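You operate a simulated robot arm through the tools that you are given. There is no shell and no other tool. Be economical: measure what you need, move in short steps, check, and stop when the job is done.

You run a simulated robot arm. Do the job below in one go: nothing can be reset, and whatever is moved stays where it is left.

Task
Vent the tank to nought, drain it and put the coupler back in its holder.
Fine: open the white wheel first; shut the black wheel once the glass is empty; open the cover only at nought and leave it open.
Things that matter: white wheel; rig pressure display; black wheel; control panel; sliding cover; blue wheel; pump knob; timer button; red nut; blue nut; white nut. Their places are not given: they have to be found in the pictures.

It is judged by the outcome, as a careful person would: the job done as asked, and still so three seconds after it is handed in. It fails if anything else is knocked over, pushed out of place, dropped, spilled or broken. A push-on lid holds only when it is set on centred and level and pressed home; a screw cap is set on level and turned clockwise until tight.

Robot
A 6-joint arm with a two-finger parallel gripper, fixed in place. Base frame: the origin is at the foot of the arm, x ahead of it, y to its left, z up; the work surface is at about z = 0.827. Units: m, rad, N and s.
With the tool pointing down near the work surface it reaches from about 0.26 to 0.68 m from the base axis. Its first joint turns from -1.152 to 1.152 rad. Payload 2.9 kg.
Tool frame: the origin (TCP) lies between the finger pads and is the grasp point; the fingertips stand 0.03 m ahead of it; z points along the fingers, y is the line along which they close. Largest opening 0.11 m; finger width 0.02, thickness 0.01; the body of the gripper, 0.048 by 0.112 m, starts 0.055 m behind the TCP.
Orientation is told as [roll, pitch, yaw] about the base's x, y, z axes, in that order, counted from this pose: with the fingers straight down and closing along the base's y, the tool's x points along the base's -x, its y along +y and its z along -z.

Tools
- The arm moves only by the tool jog_arm. Its argument "rows" is a list of rows, each an object of numbers (a shift or turn left out is 0, a gripper value left out holds the last): "claw": the finger opening in m, from 0 to 0.11; "dx", "dy", "dz": the shift along the base's x, y, z in m; "ax", "ay", "az": the turn, a rotation vector about the base's x, y, z in rad. In form: [{"claw": .., "dx": .., "dy": .., "dz": .., "ax": .., "ay": .., "az": ..}, ...]. A call has 1 to 8 rows; each row shifts and turns the commanded pose from where the row before left it. Each row takes 0.2 s and may step no farther than 0.05 m and 0.15 rad from the row before; otherwise, or with a gripper value out of range, the whole call is refused. Where a pose cannot be reached the arm comes as near as it can. A force on the tool above 40 N (or 10 N above the force at the start of the call, whichever is more), or a blocked arm, ends the call early, and 0.2 s more pass. Each finger travels about 0.108 m/s and halts on what it meets, pressing with about 41 N; the grip force reading is that of the motor and also rises with nothing between the fingers. The clock runs only during rows and for 0.2 s after the last one: add rows that do not move to give the fingers time. It gives the time, the measured TCP pose, the force on the tool (base axes), the opening and the grip force at its end, in the units of the frame above (readings bear some noise), and new pictures: "pictures" is both (left out), scene, wrist or none.
- Cameras (640 x 400 px; columns grow to the right, rows downward): "scene" is fixed at [0.0837, 0.4356, 1.3846]; the picture's right is [-0.73, -0.69, 0.00], its down [-0.38, 0.41, -0.83] and it looks along [0.57, -0.60, -0.56] (base axes); focal length 312 px, centre (320, 200). "wrist" rides on the gripper at [-0.036, 0, -0.057] in the tool frame; the picture's right is [0.00, -1.00, 0.00], its down [0.97, 0.00, -0.24] and it looks along [0.24, 0.00, 0.97] (tool axes); focal length 218 px, centre (320, 200).
- pixel_to_xyz(camera, pixels): for up to 12 pixels [column, row] of the newest picture of that camera ("zoom" is the newest enlarged one), the place [x, y, z] in the base frame of the surface seen there, good to about 0.003 m. It takes no simulated time.
- inspect(camera, box): a new picture of the part [left, top, right, bottom] of that camera's present view, enlarged. It takes no simulated time.
- hand_in(): hands the job in; it is judged then, once.

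Keep the steps short. Do not move on a guess: measure, check each grasp and each placing, and mend mistakes. In all there are 80 turns and 120 pictures (those below and enlarged ones count). Leave the gripper open and the arm clear of the work at the hand-in unless told otherwise, and finish with a single line.

The tools are called after "Emit:" as name(argument=value, ...) on one line, values as JSON. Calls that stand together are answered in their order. jog_arm: Moves the arm, as the interface text tells. Its arguments: {"type":"object","properties":{"rows":{"type":"array"},"pictures":{"type":"string","enum":["both","scene","wrist","none"]}},"required":["rows"]} The other tools are called the same way: pixel_to_xyz (camera, pixels) gives the place of the surface under pixels of a picture; inspect (camera, box) takes an enlarged picture of a part of a camera's view; hand_in () hands the job in.

At the start:

```text
time: 0.0
ee_pos: [0.4578, -0.0147, 1.1972]
orientation: [-0.001, 0.002, -0.001]
ft_force: [-0.4, 0.3, -0.4]
grip_width: 0.1101
finger_force: 0.0
```

scene: 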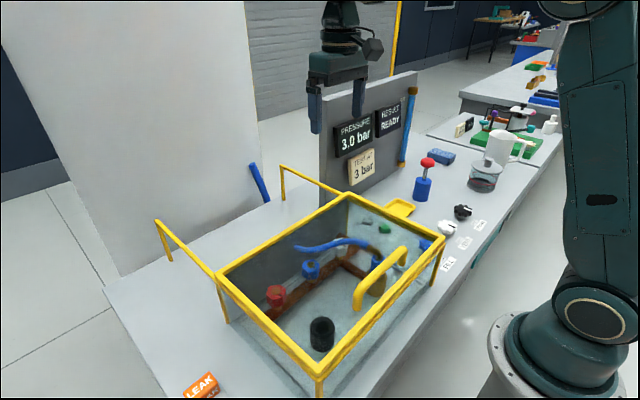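
wrist: 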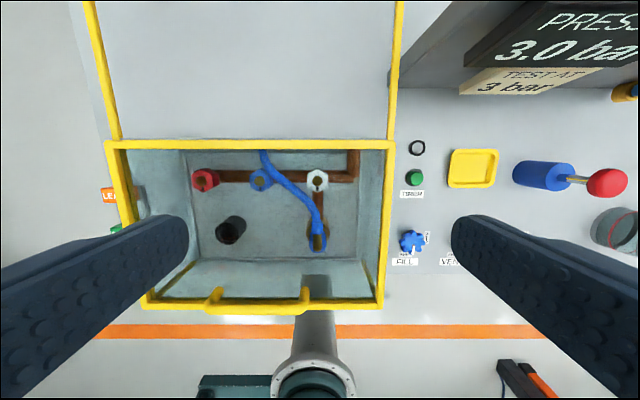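

I see the tank with a yellow-framed cover, the panel showing 3.0 bar and the wheels at the right. I'll enlarge the key regions first.

Emit:
inspect(camera="scene", box=[200, 160, 460, 400])

Emit:
inspect(camera="scene", box=[320, 80, 560, 280])

Emit:
inspect(camera="wrist", box=[80, 120, 480, 330])

```text
1.67 times, centred on (330, 280) of scene
```

zoom: 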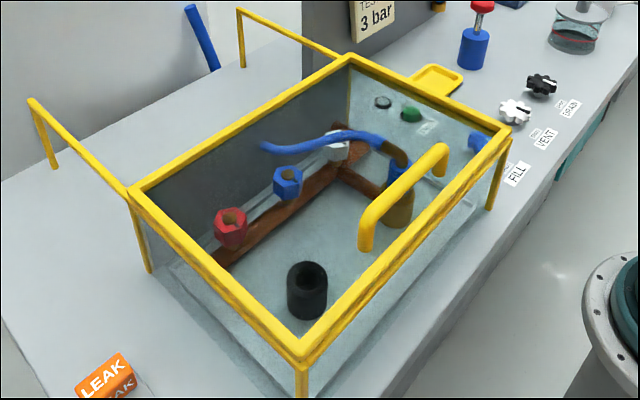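

```text
2.00 times, centred on (440, 180) of scene
```

zoom: 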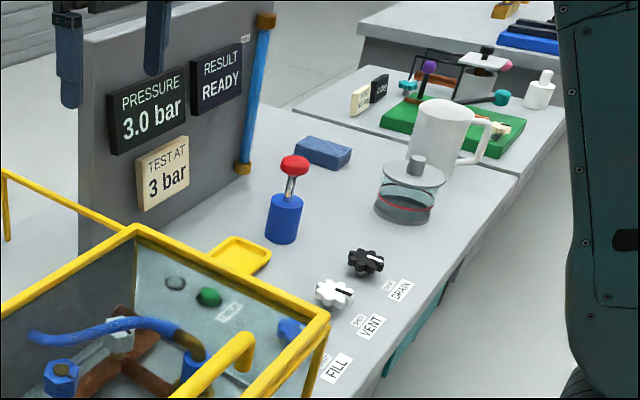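

```text
1.60 times, centred on (280, 225) of wrist
```

zoom: 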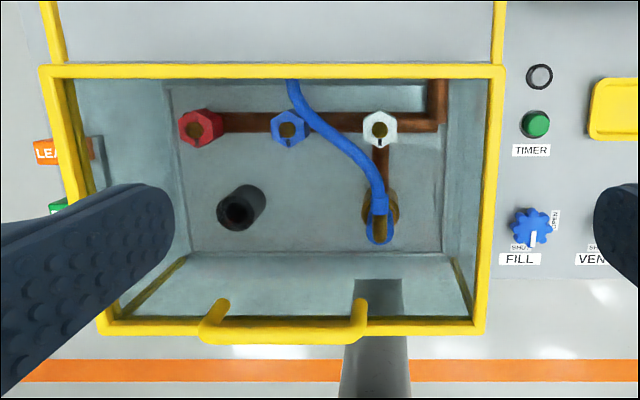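

Next I measure positions in the base frame: wheels, handle, port, coupler and holder.

Emit:
pixel_to_xyz(camera="wrist", pixels=[[412, 242], [415, 178], [416, 148], [213, 305], [304, 305], [258, 307], [318, 250], [318, 215], [225, 230], [250, 143], [250, 303], [385, 220]])

Emit:
pixel_to_xyz(camera="scene", pixels=[[446, 227], [462, 212], [427, 162], [422, 190], [400, 207], [409, 95], [401, 165], [486, 165], [376, 262], [322, 323], [395, 262], [358, 303]])

Emit:
inspect(camera="scene", box=[420, 190, 500, 280])

Emit:
inspect(camera="scene", box=[330, 80, 430, 190])

```text
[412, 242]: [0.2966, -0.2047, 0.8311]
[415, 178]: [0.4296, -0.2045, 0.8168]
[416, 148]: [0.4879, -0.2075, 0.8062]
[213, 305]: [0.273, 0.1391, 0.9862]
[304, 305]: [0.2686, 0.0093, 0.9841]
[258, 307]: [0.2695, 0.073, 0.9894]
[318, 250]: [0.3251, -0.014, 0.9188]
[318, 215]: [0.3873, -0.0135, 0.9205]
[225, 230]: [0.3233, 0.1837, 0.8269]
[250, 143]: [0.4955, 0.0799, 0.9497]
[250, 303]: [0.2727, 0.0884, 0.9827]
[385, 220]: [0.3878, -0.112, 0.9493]
```

```text
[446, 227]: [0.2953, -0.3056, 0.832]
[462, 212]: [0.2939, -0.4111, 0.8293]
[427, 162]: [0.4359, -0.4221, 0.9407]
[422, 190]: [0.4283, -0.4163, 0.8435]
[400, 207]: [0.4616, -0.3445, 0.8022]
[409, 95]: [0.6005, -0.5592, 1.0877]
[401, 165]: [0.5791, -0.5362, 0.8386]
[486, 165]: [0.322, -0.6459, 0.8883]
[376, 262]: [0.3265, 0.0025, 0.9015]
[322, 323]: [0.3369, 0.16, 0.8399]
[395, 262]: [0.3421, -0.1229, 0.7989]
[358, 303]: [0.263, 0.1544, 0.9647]
```

```text
4.44 times, centred on (460, 235) of scene
```

zoom: 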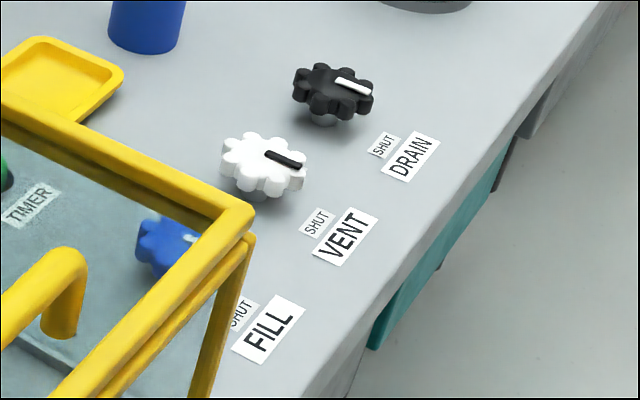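

```text
3.64 times, centred on (380, 135) of scene
```

zoom: 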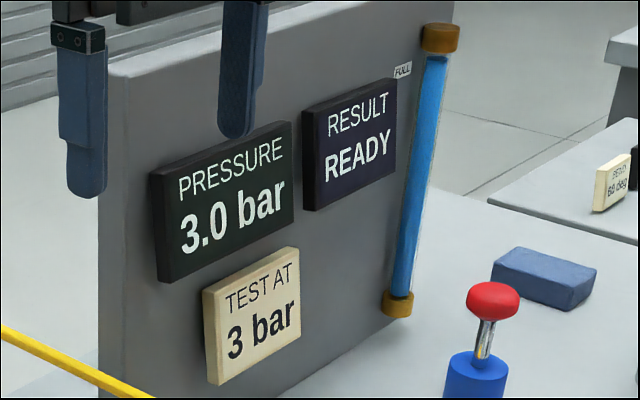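

Fill, vent and drain wheels sit at about (0.295, −0.205 / −0.307 / −0.411), tops near z 0.832. Their marks point at SHUT (toward −x), and OPEN is toward −y. So opening should be a +90° turn about z. The sight glass on the panel reads FULL. I move above the white wheel, staying high.

Emit:
jog_arm(rows=[{"claw": 0.09, "dx": -0.0204, "dy": -0.0365, "dz": -0.025}, {"dx": -0.0204, "dy": -0.0365, "dz": -0.025}, {"dx": -0.0204, "dy": -0.0365, "dz": -0.025}, {"dx": -0.0204, "dy": -0.0365, "dz": -0.025}, {"dx": -0.0204, "dy": -0.0365, "dz": -0.025}, {"dx": -0.0204, "dy": -0.0365, "dz": -0.025}, {"dx": -0.0204, "dy": -0.0365, "dz": -0.025}, {"dx": -0.0204, "dy": -0.0365, "dz": -0.025}])

```text
time: 1.8
ee_pos: [0.2929, -0.3075, 0.998]
orientation: [0.0, 0.002, 0.001]
ft_force: [0.8, -0.5, 0.2]
grip_width: 0.09
finger_force: 0.0
```

scene: 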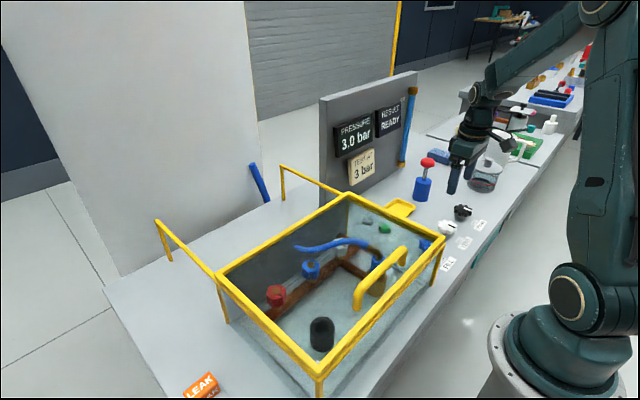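
wrist: 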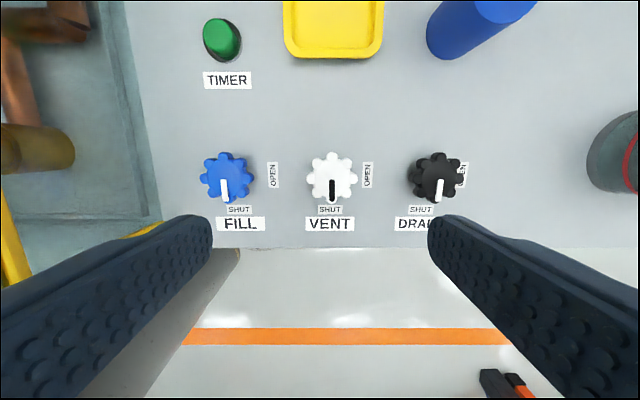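

All three wheels have OPEN on the −y side, as expected. Now I measure the wheel more closely.

Emit:
pixel_to_xyz(camera="wrist", pixels=[[322, 176], [332, 157], [310, 178], [355, 178], [331, 200], [437, 176], [437, 157], [460, 178], [412, 178], [330, 240], [330, 130], [228, 176]])

Emit:
inspect(camera="wrist", box=[190, 140, 480, 250])

```text
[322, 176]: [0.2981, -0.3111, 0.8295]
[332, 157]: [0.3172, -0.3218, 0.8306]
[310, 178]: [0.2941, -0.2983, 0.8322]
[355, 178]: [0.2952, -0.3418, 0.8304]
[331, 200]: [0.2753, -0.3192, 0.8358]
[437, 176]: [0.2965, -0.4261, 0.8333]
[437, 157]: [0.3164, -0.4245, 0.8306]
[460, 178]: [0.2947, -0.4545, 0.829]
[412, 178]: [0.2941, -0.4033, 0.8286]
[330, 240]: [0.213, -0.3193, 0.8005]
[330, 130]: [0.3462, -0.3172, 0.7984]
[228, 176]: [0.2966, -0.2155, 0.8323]
```

```text
2.21 times, centred on (335, 195) of wrist
```

zoom: 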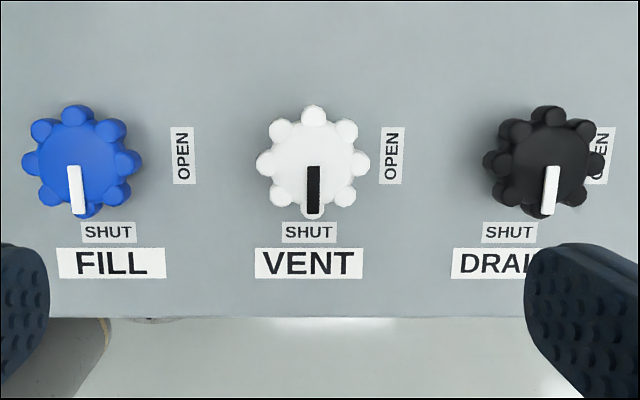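

White wheel centre (0.296, −0.320), diameter ≈0.046, top 0.831, bench 0.80. I align, narrow to 0.07 and descend to TCP z ≈0.845.

Emit:
jog_arm(rows=[{"claw": 0.07, "dx": 0.003, "dy": -0.0125, "dz": -0.03}, {"dz": -0.04}, {"dz": -0.04}, {"dz": -0.03}, {"dz": -0.013}, {}])

```text
time: 3.2
ee_pos: [0.2983, -0.3188, 0.8432]
orientation: [0.001, 0.0, -0.002]
ft_force: [0.0, 0.5, 0.2]
grip_width: 0.07
finger_force: 0.0
```

scene: 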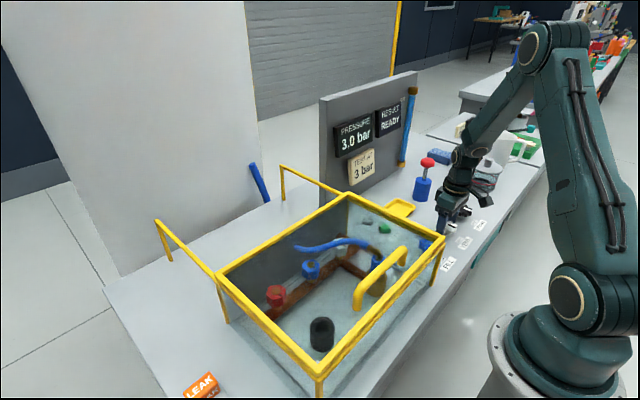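
wrist: 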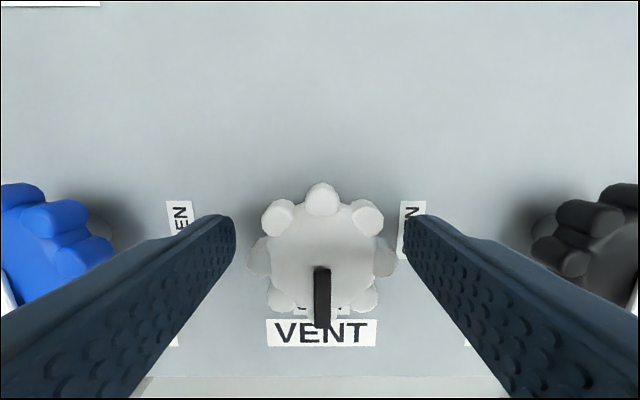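

The fingers straddle the white wheel symmetrically. I close on it.

Emit:
jog_arm(rows=[{"claw": 0.042}, {}, {}], pictures="wrist")

```text
time: 4.0
ee_pos: [0.2998, -0.3198, 0.8437]
orientation: [-0.002, -0.002, -0.001]
ft_force: [1.4, -9.6, -10.3]
grip_width: 0.0498
finger_force: 44.6
```

wrist: 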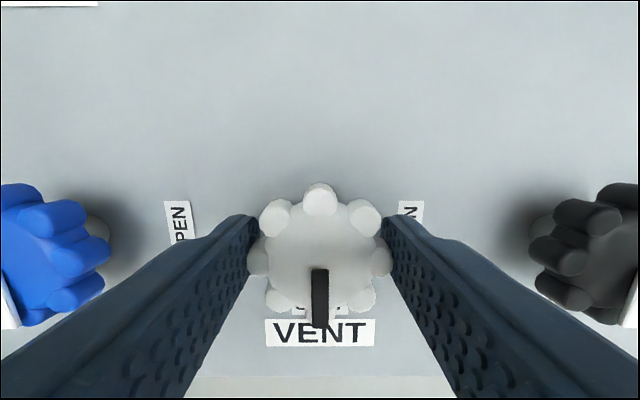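

Gripped at 0.0498. I turn +z in steps.

Emit:
jog_arm(rows=[{"az": 0.13}, {"az": 0.13}, {"az": 0.13}, {"az": 0.13}, {"az": 0.13}, {"az": 0.13}])

```text
time: 5.4
ee_pos: [0.2975, -0.317, 0.8433]
orientation: [0.005, -0.001, 0.784]
ft_force: [11.1, 2.4, -36.1]
grip_width: 0.0499
finger_force: 45.1
```

scene: 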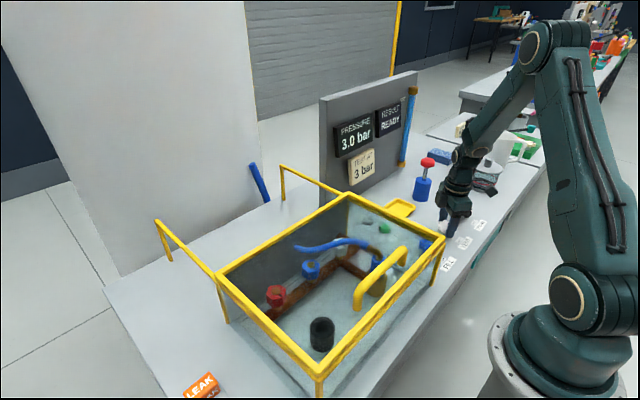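
wrist: 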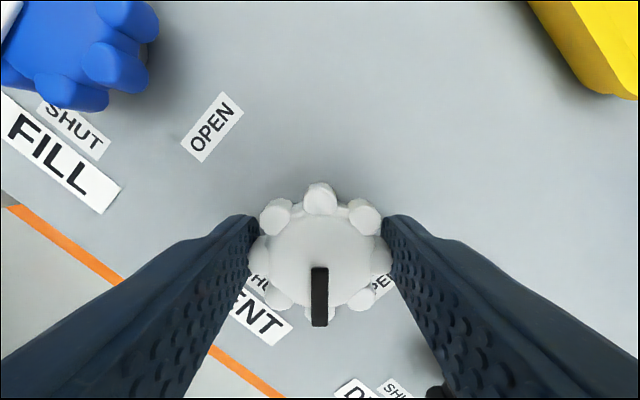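

The wheel follows. Pressure is still 3.0. I continue the last 45°, easing height slightly because of the vertical force.

Emit:
jog_arm(rows=[{"az": 0.13, "dz": -0.001}, {"az": 0.13}, {"az": 0.13}, {"az": 0.13}, {"az": 0.13}, {"az": 0.14}])

```text
time: 6.8
ee_pos: [0.2958, -0.316, 0.8436]
orientation: [0.007, -0.006, 1.573]
ft_force: [-14.9, 23.7, 4.5]
grip_width: 0.0497
finger_force: 45.2
```

scene: 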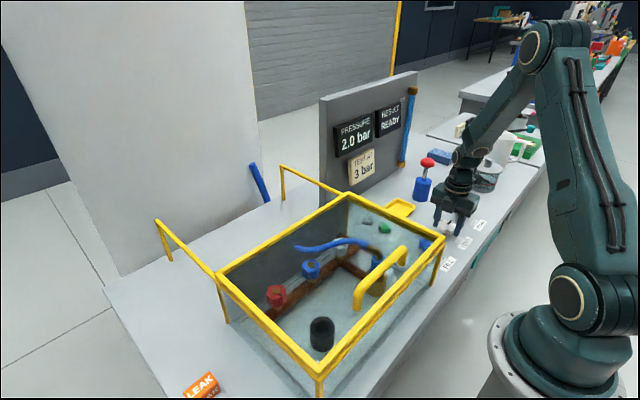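
wrist: 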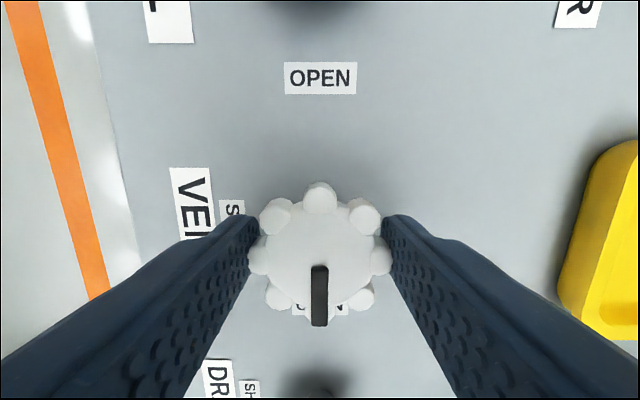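

The mark is on OPEN and pressure is dropping (2.0 bar). I release the wheel and rise straight up.

Emit:
jog_arm(rows=[{"claw": 0.07}, {}, {"dz": 0.03}, {"dz": 0.045}, {"dz": 0.045}, {}])

```text
time: 8.2
ee_pos: [0.2962, -0.3181, 0.9634]
orientation: [0.001, 0.0, 1.571]
ft_force: [-0.1, -0.9, -0.9]
grip_width: 0.07
finger_force: 0.2
```

scene: 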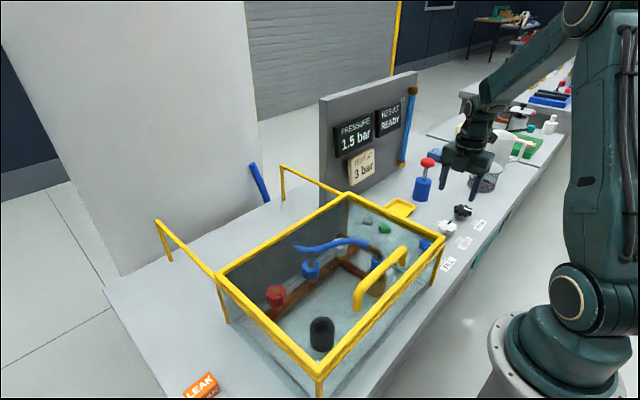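
wrist: 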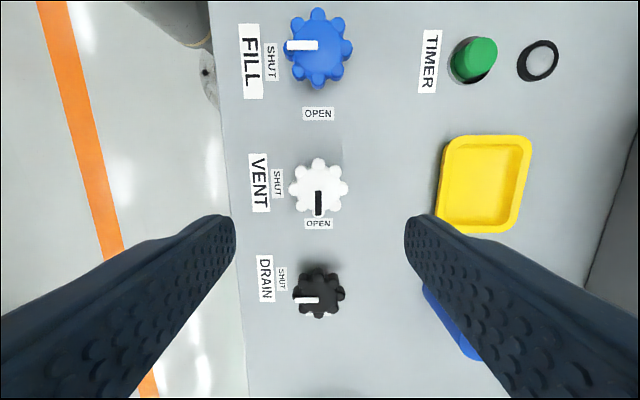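

Pressure 1.5 and falling; the white mark points at OPEN. I turn back to yaw 0 while moving over the black wheel, which also gives the pressure time to reach nought.

Emit:
jog_arm(rows=[{"az": -0.14, "dy": -0.014}, {"az": -0.14, "dy": -0.014}, {"az": -0.14, "dy": -0.014}, {"az": -0.14, "dy": -0.014}, {"az": -0.14, "dy": -0.014}, {"az": -0.14, "dy": -0.014}, {"az": -0.14, "dy": -0.013}, {"az": -0.14, "dy": -0.012}], pictures="none")

Emit:
jog_arm(rows=[{"az": -0.14}, {"az": -0.14}, {"az": -0.14}, {"az": -0.031}, {}])

```text
time: 10.0
ee_pos: [0.2984, -0.4283, 0.9635]
orientation: [-0.001, 0.0, 0.449]
ft_force: [-0.2, 0.4, -0.1]
grip_width: 0.0702
finger_force: 0.0
```

```text
time: 11.2
ee_pos: [0.2979, -0.4282, 0.9631]
orientation: [0.0, 0.0, -0.002]
ft_force: [0.2, 0.3, -0.6]
grip_width: 0.0701
finger_force: 0.0
```

scene: 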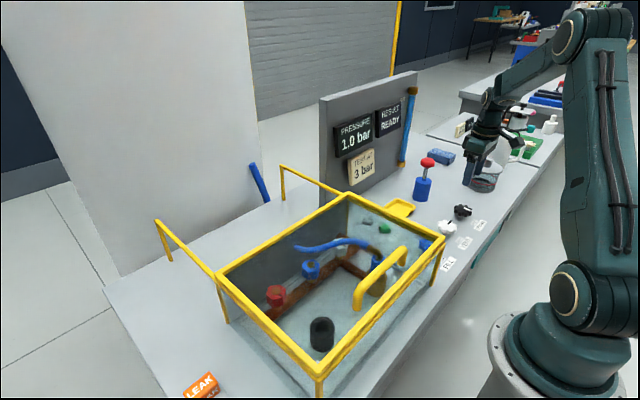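
wrist: 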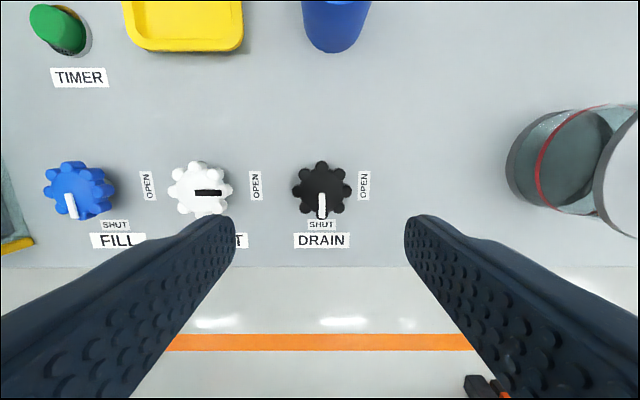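

Pressure 1.0. Black wheel is centred at pixel (321,190). I descend and wait with fingers open until nought.

Emit:
jog_arm(rows=[{"dx": -0.001, "dz": -0.04}, {"dz": -0.04}, {"dz": -0.039}, {}, {}, {}, {}, {}])

```text
time: 13.0
ee_pos: [0.2956, -0.4273, 0.8441]
orientation: [0.002, 0.001, 0.002]
ft_force: [0.6, -0.3, 0.1]
grip_width: 0.0699
finger_force: 0.1
```

scene: 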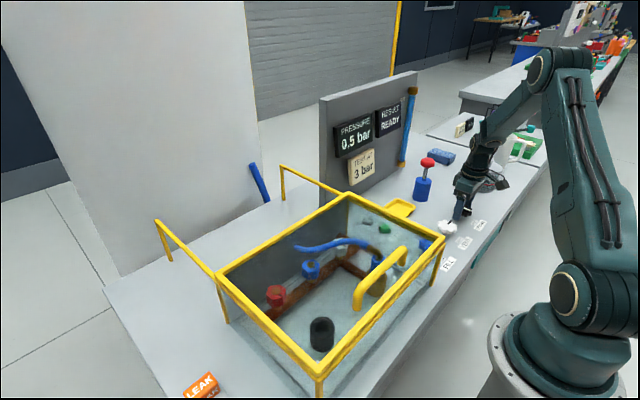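
wrist: 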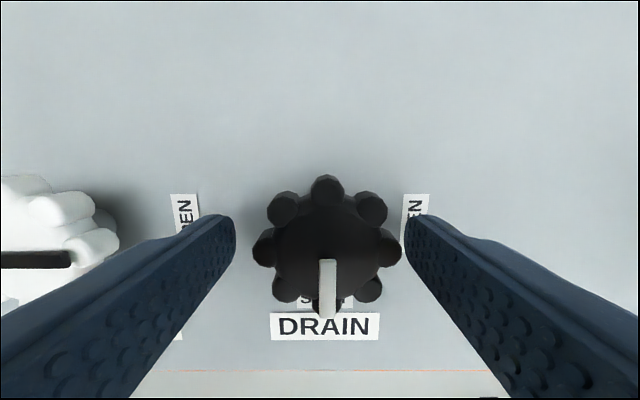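

0.5 bar now. I nudge 2 mm toward −y to centre, wait, and grip.

Emit:
jog_arm(rows=[{"dy": -0.002}, {}, {}, {}, {}, {"claw": 0.042}, {}, {}], pictures="scene")

```text
time: 14.8
ee_pos: [0.2964, -0.4299, 0.8446]
orientation: [0.0, -0.001, -0.001]
ft_force: [0.8, -3.0, -2.0]
grip_width: 0.0497
finger_force: 45.2
```

scene: 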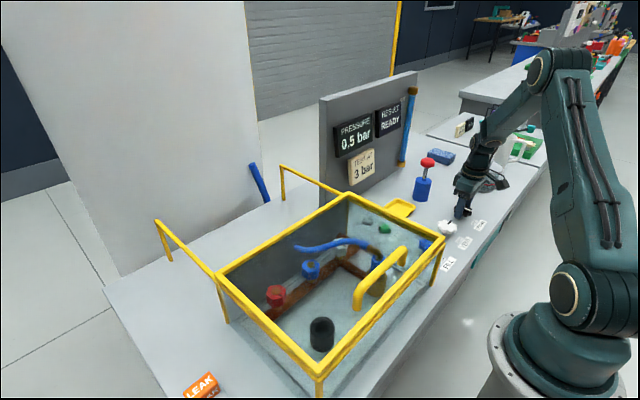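

Gripped; pressure still 0.5. I wait.

Emit:
jog_arm(rows=[{}, {}, {}, {}, {}, {}, {}, {}], pictures="none")

Emit:
jog_arm(rows=[{}, {}, {}, {}, {}, {}, {}, {}], pictures="scene")

```text
time: 16.6
ee_pos: [0.2974, -0.4287, 0.844]
orientation: [0.001, 0.0, 0.0]
ft_force: [0.6, -5.8, -2.6]
grip_width: 0.0494
finger_force: 44.8
```

```text
time: 18.4
ee_pos: [0.2973, -0.4302, 0.8434]
orientation: [0.001, 0.0, -0.001]
ft_force: [0.2, -5.0, -2.4]
grip_width: 0.0496
finger_force: 45.3
```

scene: 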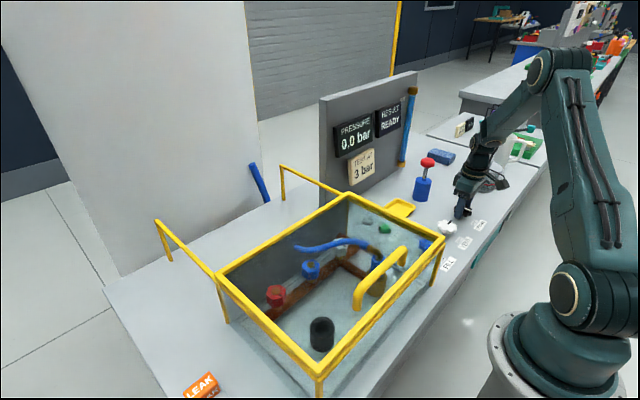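

Pressure reads 0.0 bar. I now open the black drain wheel by +90°.

Emit:
jog_arm(rows=[{"az": 0.13}, {"az": 0.13}, {"az": 0.13}, {"az": 0.13}, {"az": 0.13}, {"az": 0.13}], pictures="none")

Emit:
jog_arm(rows=[{"az": 0.13}, {"az": 0.13}, {"az": 0.13}, {"az": 0.13}, {"az": 0.13}, {"az": 0.14}])

```text
time: 19.8
ee_pos: [0.2952, -0.4286, 0.8446]
orientation: [0.004, 0.001, 0.783]
ft_force: [-11.2, 10.0, 4.6]
grip_width: 0.0496
finger_force: 45.2
```

```text
time: 21.2
ee_pos: [0.2944, -0.4287, 0.8441]
orientation: [0.002, -0.003, 1.57]
ft_force: [-22.3, 10.2, -2.3]
grip_width: 0.0498
finger_force: 44.9
```

scene: 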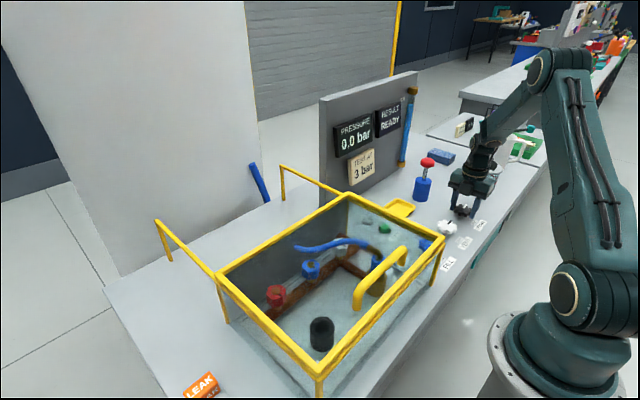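
wrist: 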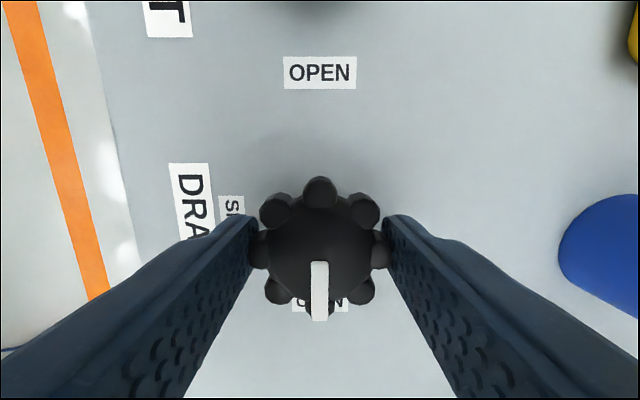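

The drain is open and the sight-glass level is starting to fall. I hold the wheel and wait.

Emit:
jog_arm(rows=[{}, {}, {}, {}, {}, {}, {}, {}], pictures="none")

Emit:
jog_arm(rows=[{}, {}, {}, {}, {}, {}, {}, {}], pictures="scene")

```text
time: 23.0
ee_pos: [0.2944, -0.4277, 0.8445]
orientation: [0.005, -0.003, 1.566]
ft_force: [-25.5, 5.0, -9.7]
grip_width: 0.0496
finger_force: 44.7
```

```text
time: 24.8
ee_pos: [0.2953, -0.4277, 0.8438]
orientation: [0.004, -0.002, 1.567]
ft_force: [-25.2, 5.4, -10.4]
grip_width: 0.0497
finger_force: 44.8
```

scene: 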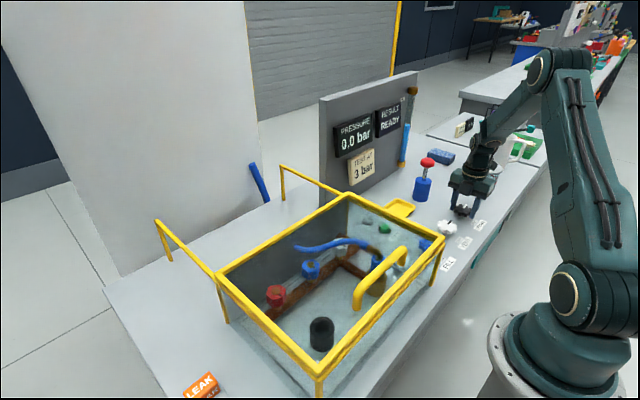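

About 60% remains; the fall is roughly 10% per second. I wait about 7 s more.

Emit:
jog_arm(rows=[{}, {}, {}, {}, {}, {}, {}, {}], pictures="none")

Emit:
jog_arm(rows=[{}, {}, {}, {}, {}, {}, {}, {}], pictures="none")

Emit:
jog_arm(rows=[{}, {}, {}, {}, {}, {}, {}, {}], pictures="scene")

Emit:
inspect(camera="scene", box=[330, 80, 430, 190])

```text
time: 26.6
ee_pos: [0.2948, -0.4287, 0.8446]
orientation: [0.004, -0.003, 1.568]
ft_force: [-23.7, 5.0, -10.5]
grip_width: 0.0495
finger_force: 45.1
```

```text
time: 28.4
ee_pos: [0.2947, -0.4293, 0.8436]
orientation: [0.004, -0.002, 1.568]
ft_force: [-25.4, 5.9, -10.7]
grip_width: 0.0496
finger_force: 45.0
```

```text
time: 30.2
ee_pos: [0.2942, -0.4288, 0.8438]
orientation: [0.004, -0.005, 1.567]
ft_force: [-24.7, 5.0, -9.7]
grip_width: 0.0498
finger_force: 45.3
```

scene: 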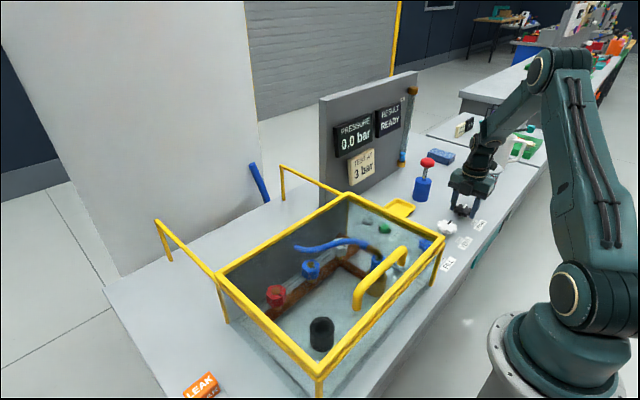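

```text
3.64 times, centred on (380, 135) of scene
```

zoom: 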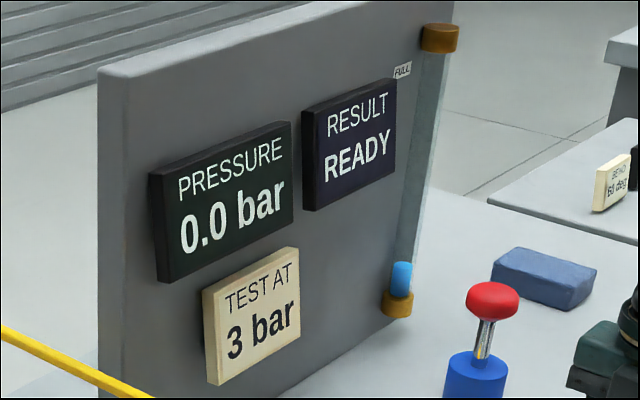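

A little blue is left in the glass. I wait another ~3.6 s and check.

Emit:
jog_arm(rows=[{}, {}, {}, {}, {}, {}, {}, {}], pictures="none")

Emit:
jog_arm(rows=[{}, {}, {}, {}, {}, {}, {}, {}], pictures="none")

Emit:
inspect(camera="scene", box=[330, 80, 430, 190])

```text
time: 32.0
ee_pos: [0.2948, -0.429, 0.8445]
orientation: [0.004, -0.002, 1.567]
ft_force: [-26.3, 5.0, -9.0]
grip_width: 0.0497
finger_force: 45.1
```

```text
time: 33.8
ee_pos: [0.2957, -0.4289, 0.8437]
orientation: [0.003, -0.004, 1.569]
ft_force: [-26.0, 4.9, -8.4]
grip_width: 0.0495
finger_force: 45.2
```

```text
3.64 times, centred on (380, 135) of scene
```

zoom: 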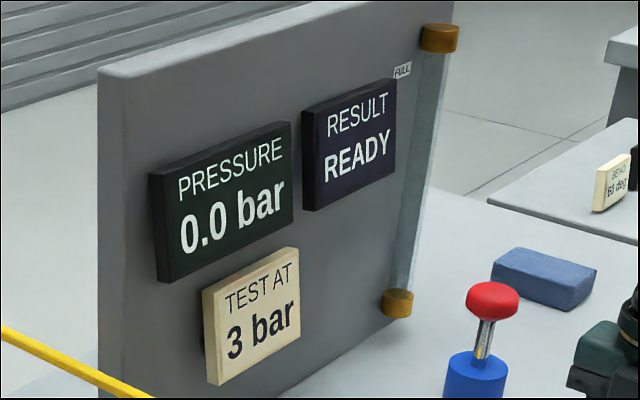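

The glass is empty and pressure is 0.0. I shut the black wheel by −90°.

Emit:
jog_arm(rows=[{"az": -0.13}, {"az": -0.13}, {"az": -0.13}, {"az": -0.13}, {"az": -0.13}, {"az": -0.13}], pictures="none")

Emit:
jog_arm(rows=[{"az": -0.13}, {"az": -0.13}, {"az": -0.13}, {"az": -0.13}, {"az": -0.13}, {"az": -0.14}], pictures="wrist")

```text
time: 35.2
ee_pos: [0.297, -0.4297, 0.8447]
orientation: [0.004, -0.002, 0.786]
ft_force: [-26.0, 7.6, -2.4]
grip_width: 0.0492
finger_force: 44.6
```

```text
time: 36.6
ee_pos: [0.2965, -0.43, 0.8432]
orientation: [0.001, 0.0, -0.004]
ft_force: [-13.6, -3.0, -7.5]
grip_width: 0.0496
finger_force: 45.2
```

wrist: 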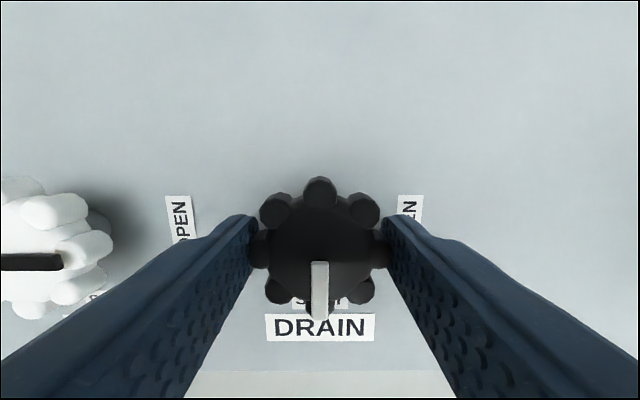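

The black mark is back on SHUT. I release and rise.

Emit:
jog_arm(rows=[{"claw": 0.07}, {}, {"dz": 0.03}, {"dz": 0.05}, {"dz": 0.05}, {"dz": 0.05}, {"dz": 0.05}, {"dz": 0.04}])

```text
time: 38.4
ee_pos: [0.2979, -0.4264, 1.1124]
orientation: [0.001, -0.001, 0.001]
ft_force: [-0.8, -0.3, -0.2]
grip_width: 0.0699
finger_force: 0.0
```

scene: 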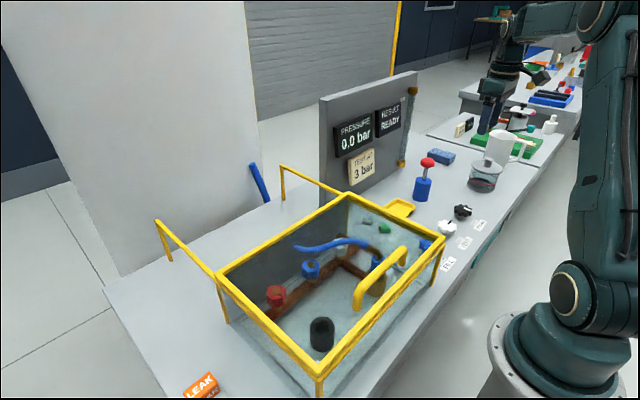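
wrist: 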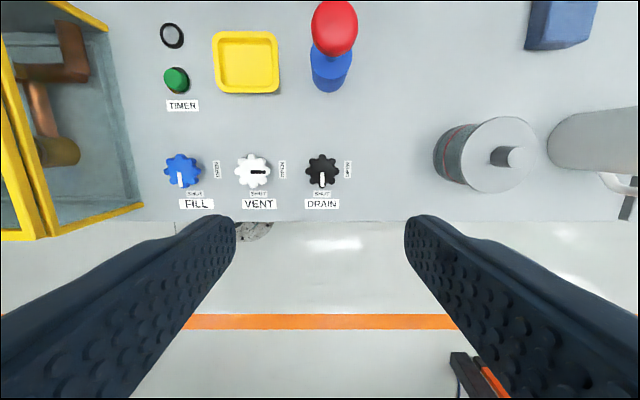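

Gauge 0.0, vent open, drain shut. Next is the cover handle, at about (0.27, 0.01–0.14, 0.985). I move over it, turning +90° so the fingers straddle the bar along x.

Emit:
jog_arm(rows=[{"dy": 0.048, "az": 0.13}, {"dy": 0.048, "az": 0.13}, {"dy": 0.048, "az": 0.13}, {"dy": 0.048, "az": 0.13}, {"dy": 0.048, "az": 0.13}, {"dy": 0.048, "az": 0.13}, {"dy": 0.048, "az": 0.13}, {"dy": 0.048, "az": 0.13}], pictures="none")

Emit:
jog_arm(rows=[{"dy": 0.04, "az": 0.13}, {"dy": 0.04, "az": 0.13}, {"dy": 0.03, "az": 0.13}, {"az": 0.141}, {}])

```text
time: 40.2
ee_pos: [0.295, -0.0428, 1.1142]
orientation: [0.001, -0.002, 1.042]
ft_force: [0.2, 0.1, 0.7]
grip_width: 0.0701
finger_force: 0.0
```

```text
time: 41.4
ee_pos: [0.2976, 0.0654, 1.1139]
orientation: [-0.002, 0.0, 1.572]
ft_force: [0.6, -0.1, -0.6]
grip_width: 0.0702
finger_force: 0.1
```

scene: 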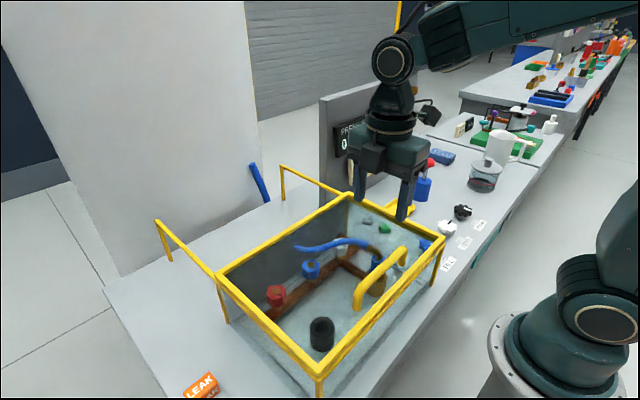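
wrist: 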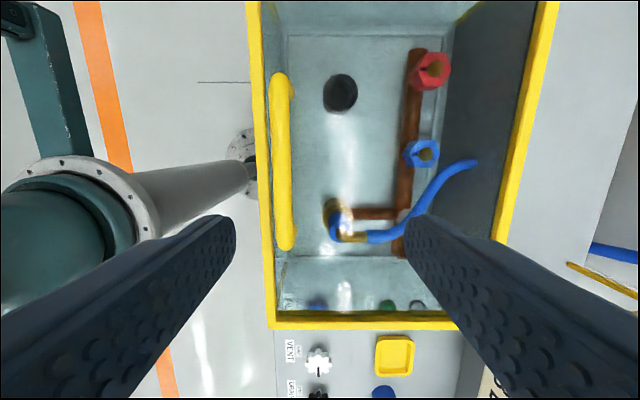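

The handle runs along y at columns 275–295, rows 75–250. I measure it, the frame and the rail ends.

Emit:
pixel_to_xyz(camera="wrist", pixels=[[282, 90], [283, 130], [285, 170], [286, 210], [286, 240], [262, 160], [262, 220], [528, 120], [280, 180], [291, 180]])

Emit:
pixel_to_xyz(camera="scene", pixels=[[157, 223], [283, 168], [218, 276], [347, 196], [317, 377], [443, 237], [190, 250], [365, 285], [384, 266], [404, 248], [360, 305]])

Emit:
inspect(camera="scene", box=[300, 210, 460, 390])

```text
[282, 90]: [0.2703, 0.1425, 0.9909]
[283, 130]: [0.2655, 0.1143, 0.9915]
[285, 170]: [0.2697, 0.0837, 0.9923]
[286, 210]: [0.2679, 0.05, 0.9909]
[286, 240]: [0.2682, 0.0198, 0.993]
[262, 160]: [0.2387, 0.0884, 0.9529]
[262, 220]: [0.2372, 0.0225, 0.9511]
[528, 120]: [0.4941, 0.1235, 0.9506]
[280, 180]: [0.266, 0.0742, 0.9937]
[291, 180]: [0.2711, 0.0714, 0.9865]
```

```text
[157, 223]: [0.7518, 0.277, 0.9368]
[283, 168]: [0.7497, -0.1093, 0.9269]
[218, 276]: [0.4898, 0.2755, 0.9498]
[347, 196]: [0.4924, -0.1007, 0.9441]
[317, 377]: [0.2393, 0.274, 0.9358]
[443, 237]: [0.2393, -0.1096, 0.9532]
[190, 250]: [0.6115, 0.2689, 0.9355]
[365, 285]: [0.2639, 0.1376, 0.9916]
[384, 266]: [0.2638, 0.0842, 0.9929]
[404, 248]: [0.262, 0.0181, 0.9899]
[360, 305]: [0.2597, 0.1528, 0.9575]
```

```text
2.22 times, centred on (380, 300) of scene
```

zoom: 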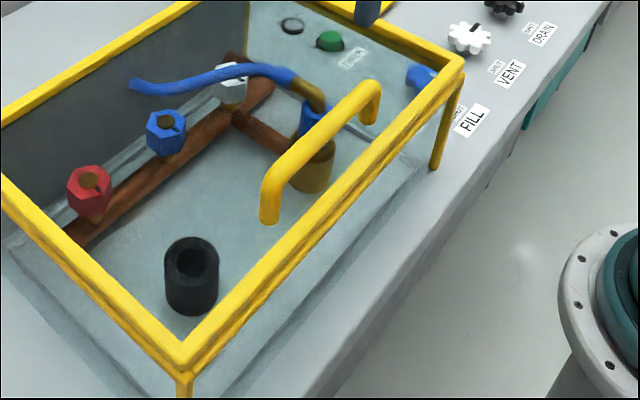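

Handle bar is at x≈0.268, y 0.02–0.14, centre z ≈0.985; the frame top is 0.955. The rails run to x≈0.75, so travel is about 0.25 m along +x. I straddle the bar with tips at ≈0.964.

Emit:
jog_arm(rows=[{"claw": 0.05, "dx": -0.029, "dy": 0.015}, {"dz": -0.04}, {"dz": -0.04}, {"dz": -0.025}, {"dz": -0.014}, {}])

```text
time: 42.8
ee_pos: [0.2668, 0.0804, 0.9948]
orientation: [0.002, 0.001, 1.572]
ft_force: [-0.1, 0.8, 0.1]
grip_width: 0.0501
finger_force: 0.0
```

scene: 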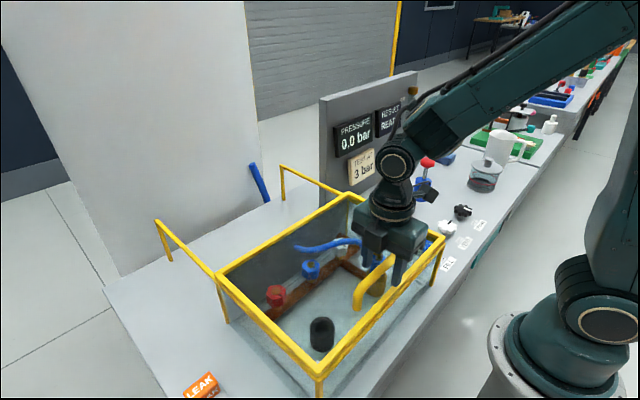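
wrist: 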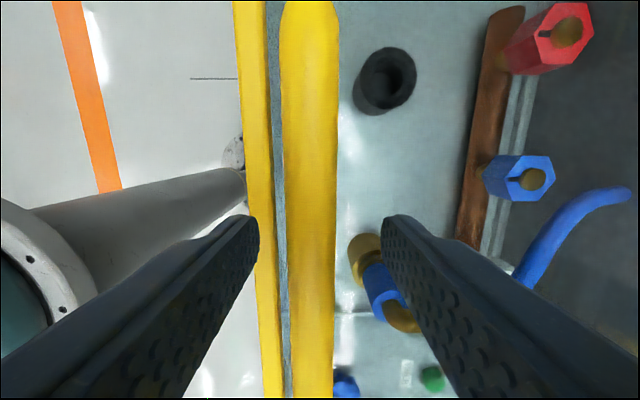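

The bar lies between the fingers, about 3 mm off-centre. I shift and close on it.

Emit:
jog_arm(rows=[{"dx": -0.002}, {"claw": 0.012}, {}, {}], pictures="wrist")

```text
time: 43.8
ee_pos: [0.267, 0.08, 0.9949]
orientation: [-0.001, -0.001, 1.571]
ft_force: [-0.5, 0.2, -2.4]
grip_width: 0.0156
finger_force: 45.1
```

wrist: 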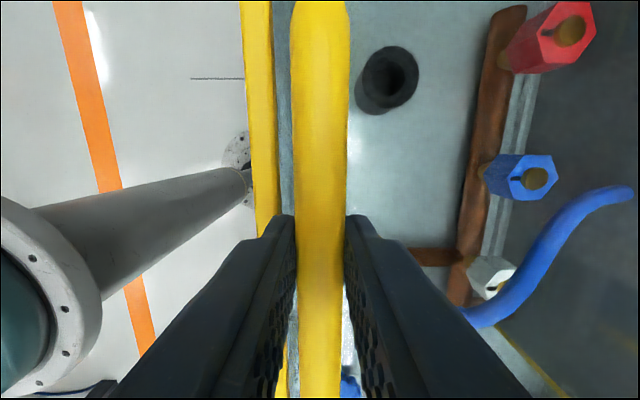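

The bar is held (opening 0.0156). I check the gauge still reads 0.0 (it did), and slide +x gently.

Emit:
jog_arm(rows=[{"dx": 0.01}, {"dx": 0.02}, {"dx": 0.02}, {"dx": 0.02}, {"dx": 0.02}])

```text
time: 45.0
ee_pos: [0.3584, 0.0786, 0.9943]
orientation: [0.003, 0.0, 1.571]
ft_force: [-1.1, 14.9, -25.1]
grip_width: 0.0154
finger_force: 45.3
```

scene: 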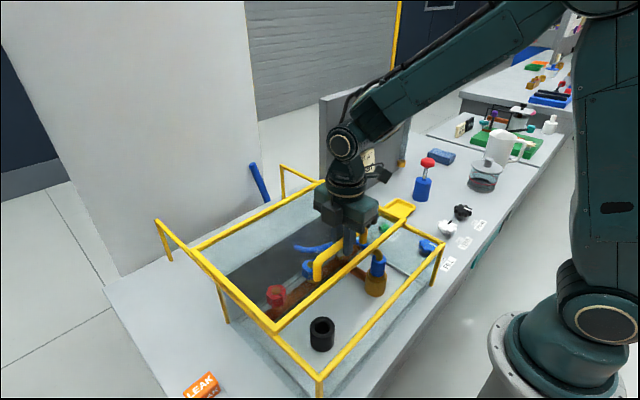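
wrist: 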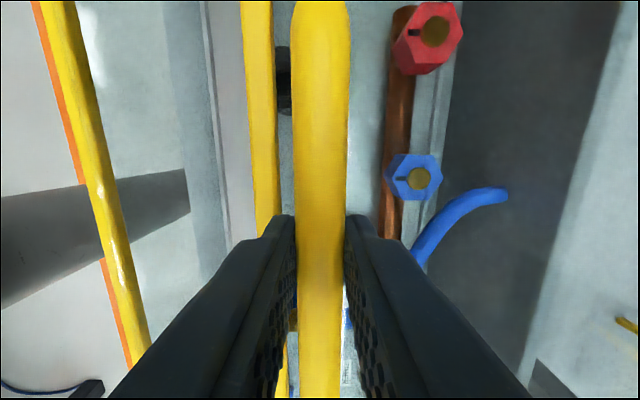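

The cover slides. I continue to the end of travel.

Emit:
jog_arm(rows=[{"dx": 0.02}, {"dx": 0.02}, {"dx": 0.02}, {"dx": 0.02}, {"dx": 0.02}, {"dx": 0.02}, {"dx": 0.02}], pictures="scene")

```text
time: 46.6
ee_pos: [0.4948, 0.08, 0.9955]
orientation: [-0.001, 0.0, 1.573]
ft_force: [-1.9, 14.6, -16.3]
grip_width: 0.0159
finger_force: 44.8
```

scene: 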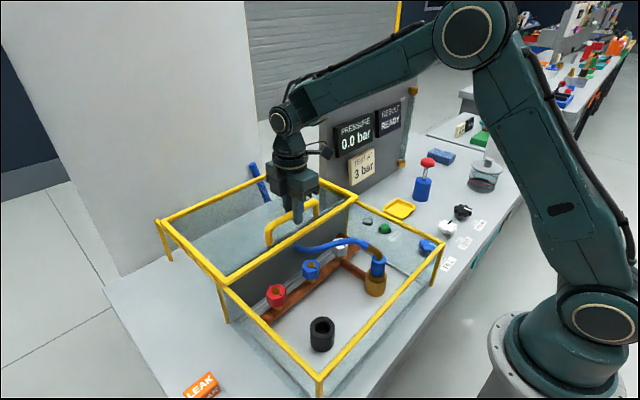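

Almost fully open. I go another 2–3 cm in small steps, watching force.

Emit:
jog_arm(rows=[{"dx": 0.008}, {"dx": 0.008}, {"dx": 0.006}, {}], pictures="scene")

```text
time: 47.6
ee_pos: [0.5167, 0.0779, 0.9951]
orientation: [0.001, 0.002, 1.569]
ft_force: [-1.2, 3.7, -14.8]
grip_width: 0.0156
finger_force: 45.0
```

scene: 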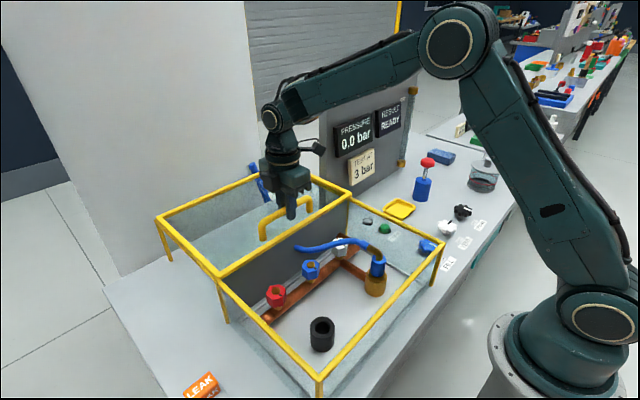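

The cover is fully open. I release, rise and return above the tank for a top view.

Emit:
jog_arm(rows=[{"claw": 0.06}, {}, {"dz": 0.04}, {"dz": 0.05}, {"dz": 0.03, "dx": -0.03}, {"dx": -0.05}, {"dx": -0.05}, {"dx": -0.03}])

Emit:
inspect(camera="scene", box=[270, 210, 450, 370])

```text
time: 49.4
ee_pos: [0.3569, 0.0793, 1.1162]
orientation: [0.001, 0.001, 1.57]
ft_force: [-0.7, 0.1, 0.0]
grip_width: 0.0599
finger_force: 0.0
```

scene: 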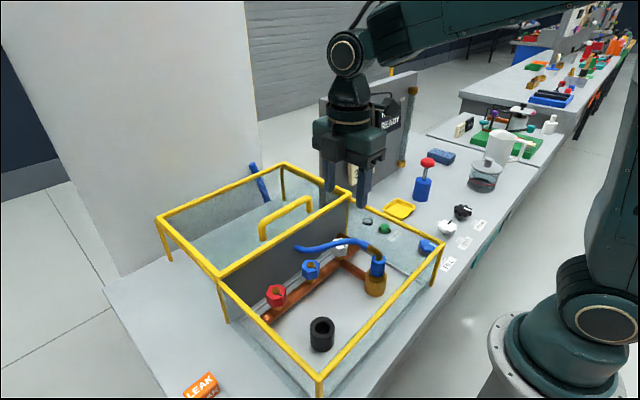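
wrist: 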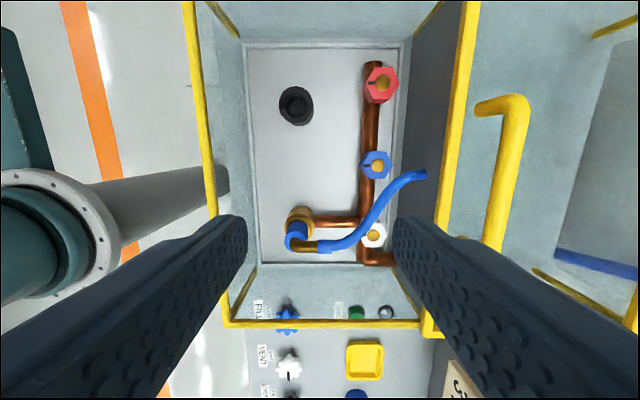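

```text
2.50 times, centred on (360, 290) of scene
```

zoom: 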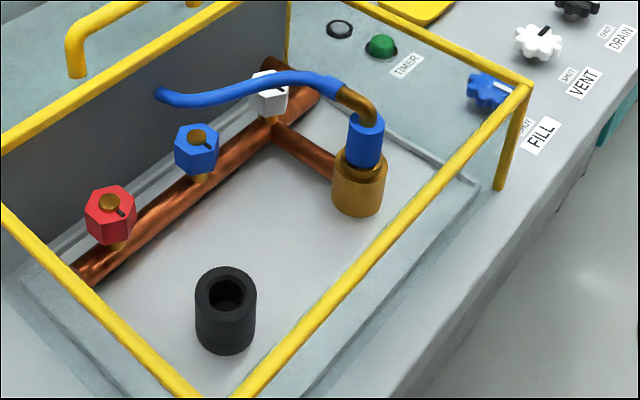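

The coupler (blue sleeve, brass elbow, blue hose) is on the brass port; the black cup is the holder. I look closer and measure.

Emit:
inspect(camera="scene", box=[345, 230, 405, 305])

Emit:
inspect(camera="wrist", box=[250, 60, 430, 270])

Emit:
pixel_to_xyz(camera="scene", pixels=[[376, 268], [377, 258], [378, 276], [375, 290], [383, 250], [370, 244], [311, 323], [333, 323], [322, 320], [322, 345], [340, 242], [300, 249]])

Emit:
pixel_to_xyz(camera="wrist", pixels=[[296, 237], [286, 237], [307, 236], [304, 211], [310, 245], [296, 88], [296, 124], [279, 105], [314, 106], [330, 247], [419, 175], [375, 235]])

```text
5.33 times, centred on (375, 268) of scene
```

zoom: 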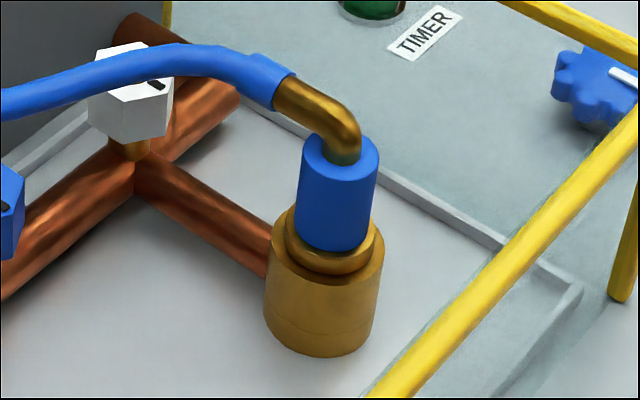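

```text
1.90 times, centred on (340, 165) of wrist
```

zoom: 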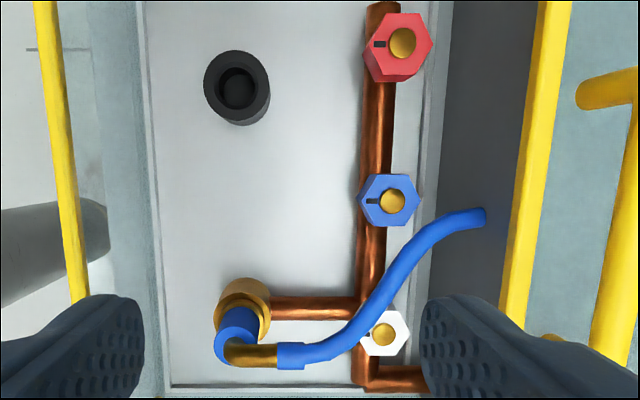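

```text
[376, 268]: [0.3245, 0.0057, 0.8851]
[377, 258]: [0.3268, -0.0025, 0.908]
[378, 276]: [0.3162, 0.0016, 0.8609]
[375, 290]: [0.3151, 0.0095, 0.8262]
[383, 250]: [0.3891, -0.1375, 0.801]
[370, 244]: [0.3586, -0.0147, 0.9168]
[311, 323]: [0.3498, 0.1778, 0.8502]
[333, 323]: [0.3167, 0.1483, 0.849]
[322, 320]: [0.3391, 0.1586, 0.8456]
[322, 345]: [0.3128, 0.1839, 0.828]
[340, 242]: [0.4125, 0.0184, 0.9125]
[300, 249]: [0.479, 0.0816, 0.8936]
```

```text
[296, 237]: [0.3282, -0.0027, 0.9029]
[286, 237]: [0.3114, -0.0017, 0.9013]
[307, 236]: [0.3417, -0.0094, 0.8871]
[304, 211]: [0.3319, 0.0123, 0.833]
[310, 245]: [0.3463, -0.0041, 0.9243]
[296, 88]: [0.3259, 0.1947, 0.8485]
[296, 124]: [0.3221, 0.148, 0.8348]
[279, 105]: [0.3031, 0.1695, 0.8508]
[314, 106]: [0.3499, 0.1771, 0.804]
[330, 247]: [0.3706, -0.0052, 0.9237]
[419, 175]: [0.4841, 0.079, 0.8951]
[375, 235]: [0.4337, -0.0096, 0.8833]
```

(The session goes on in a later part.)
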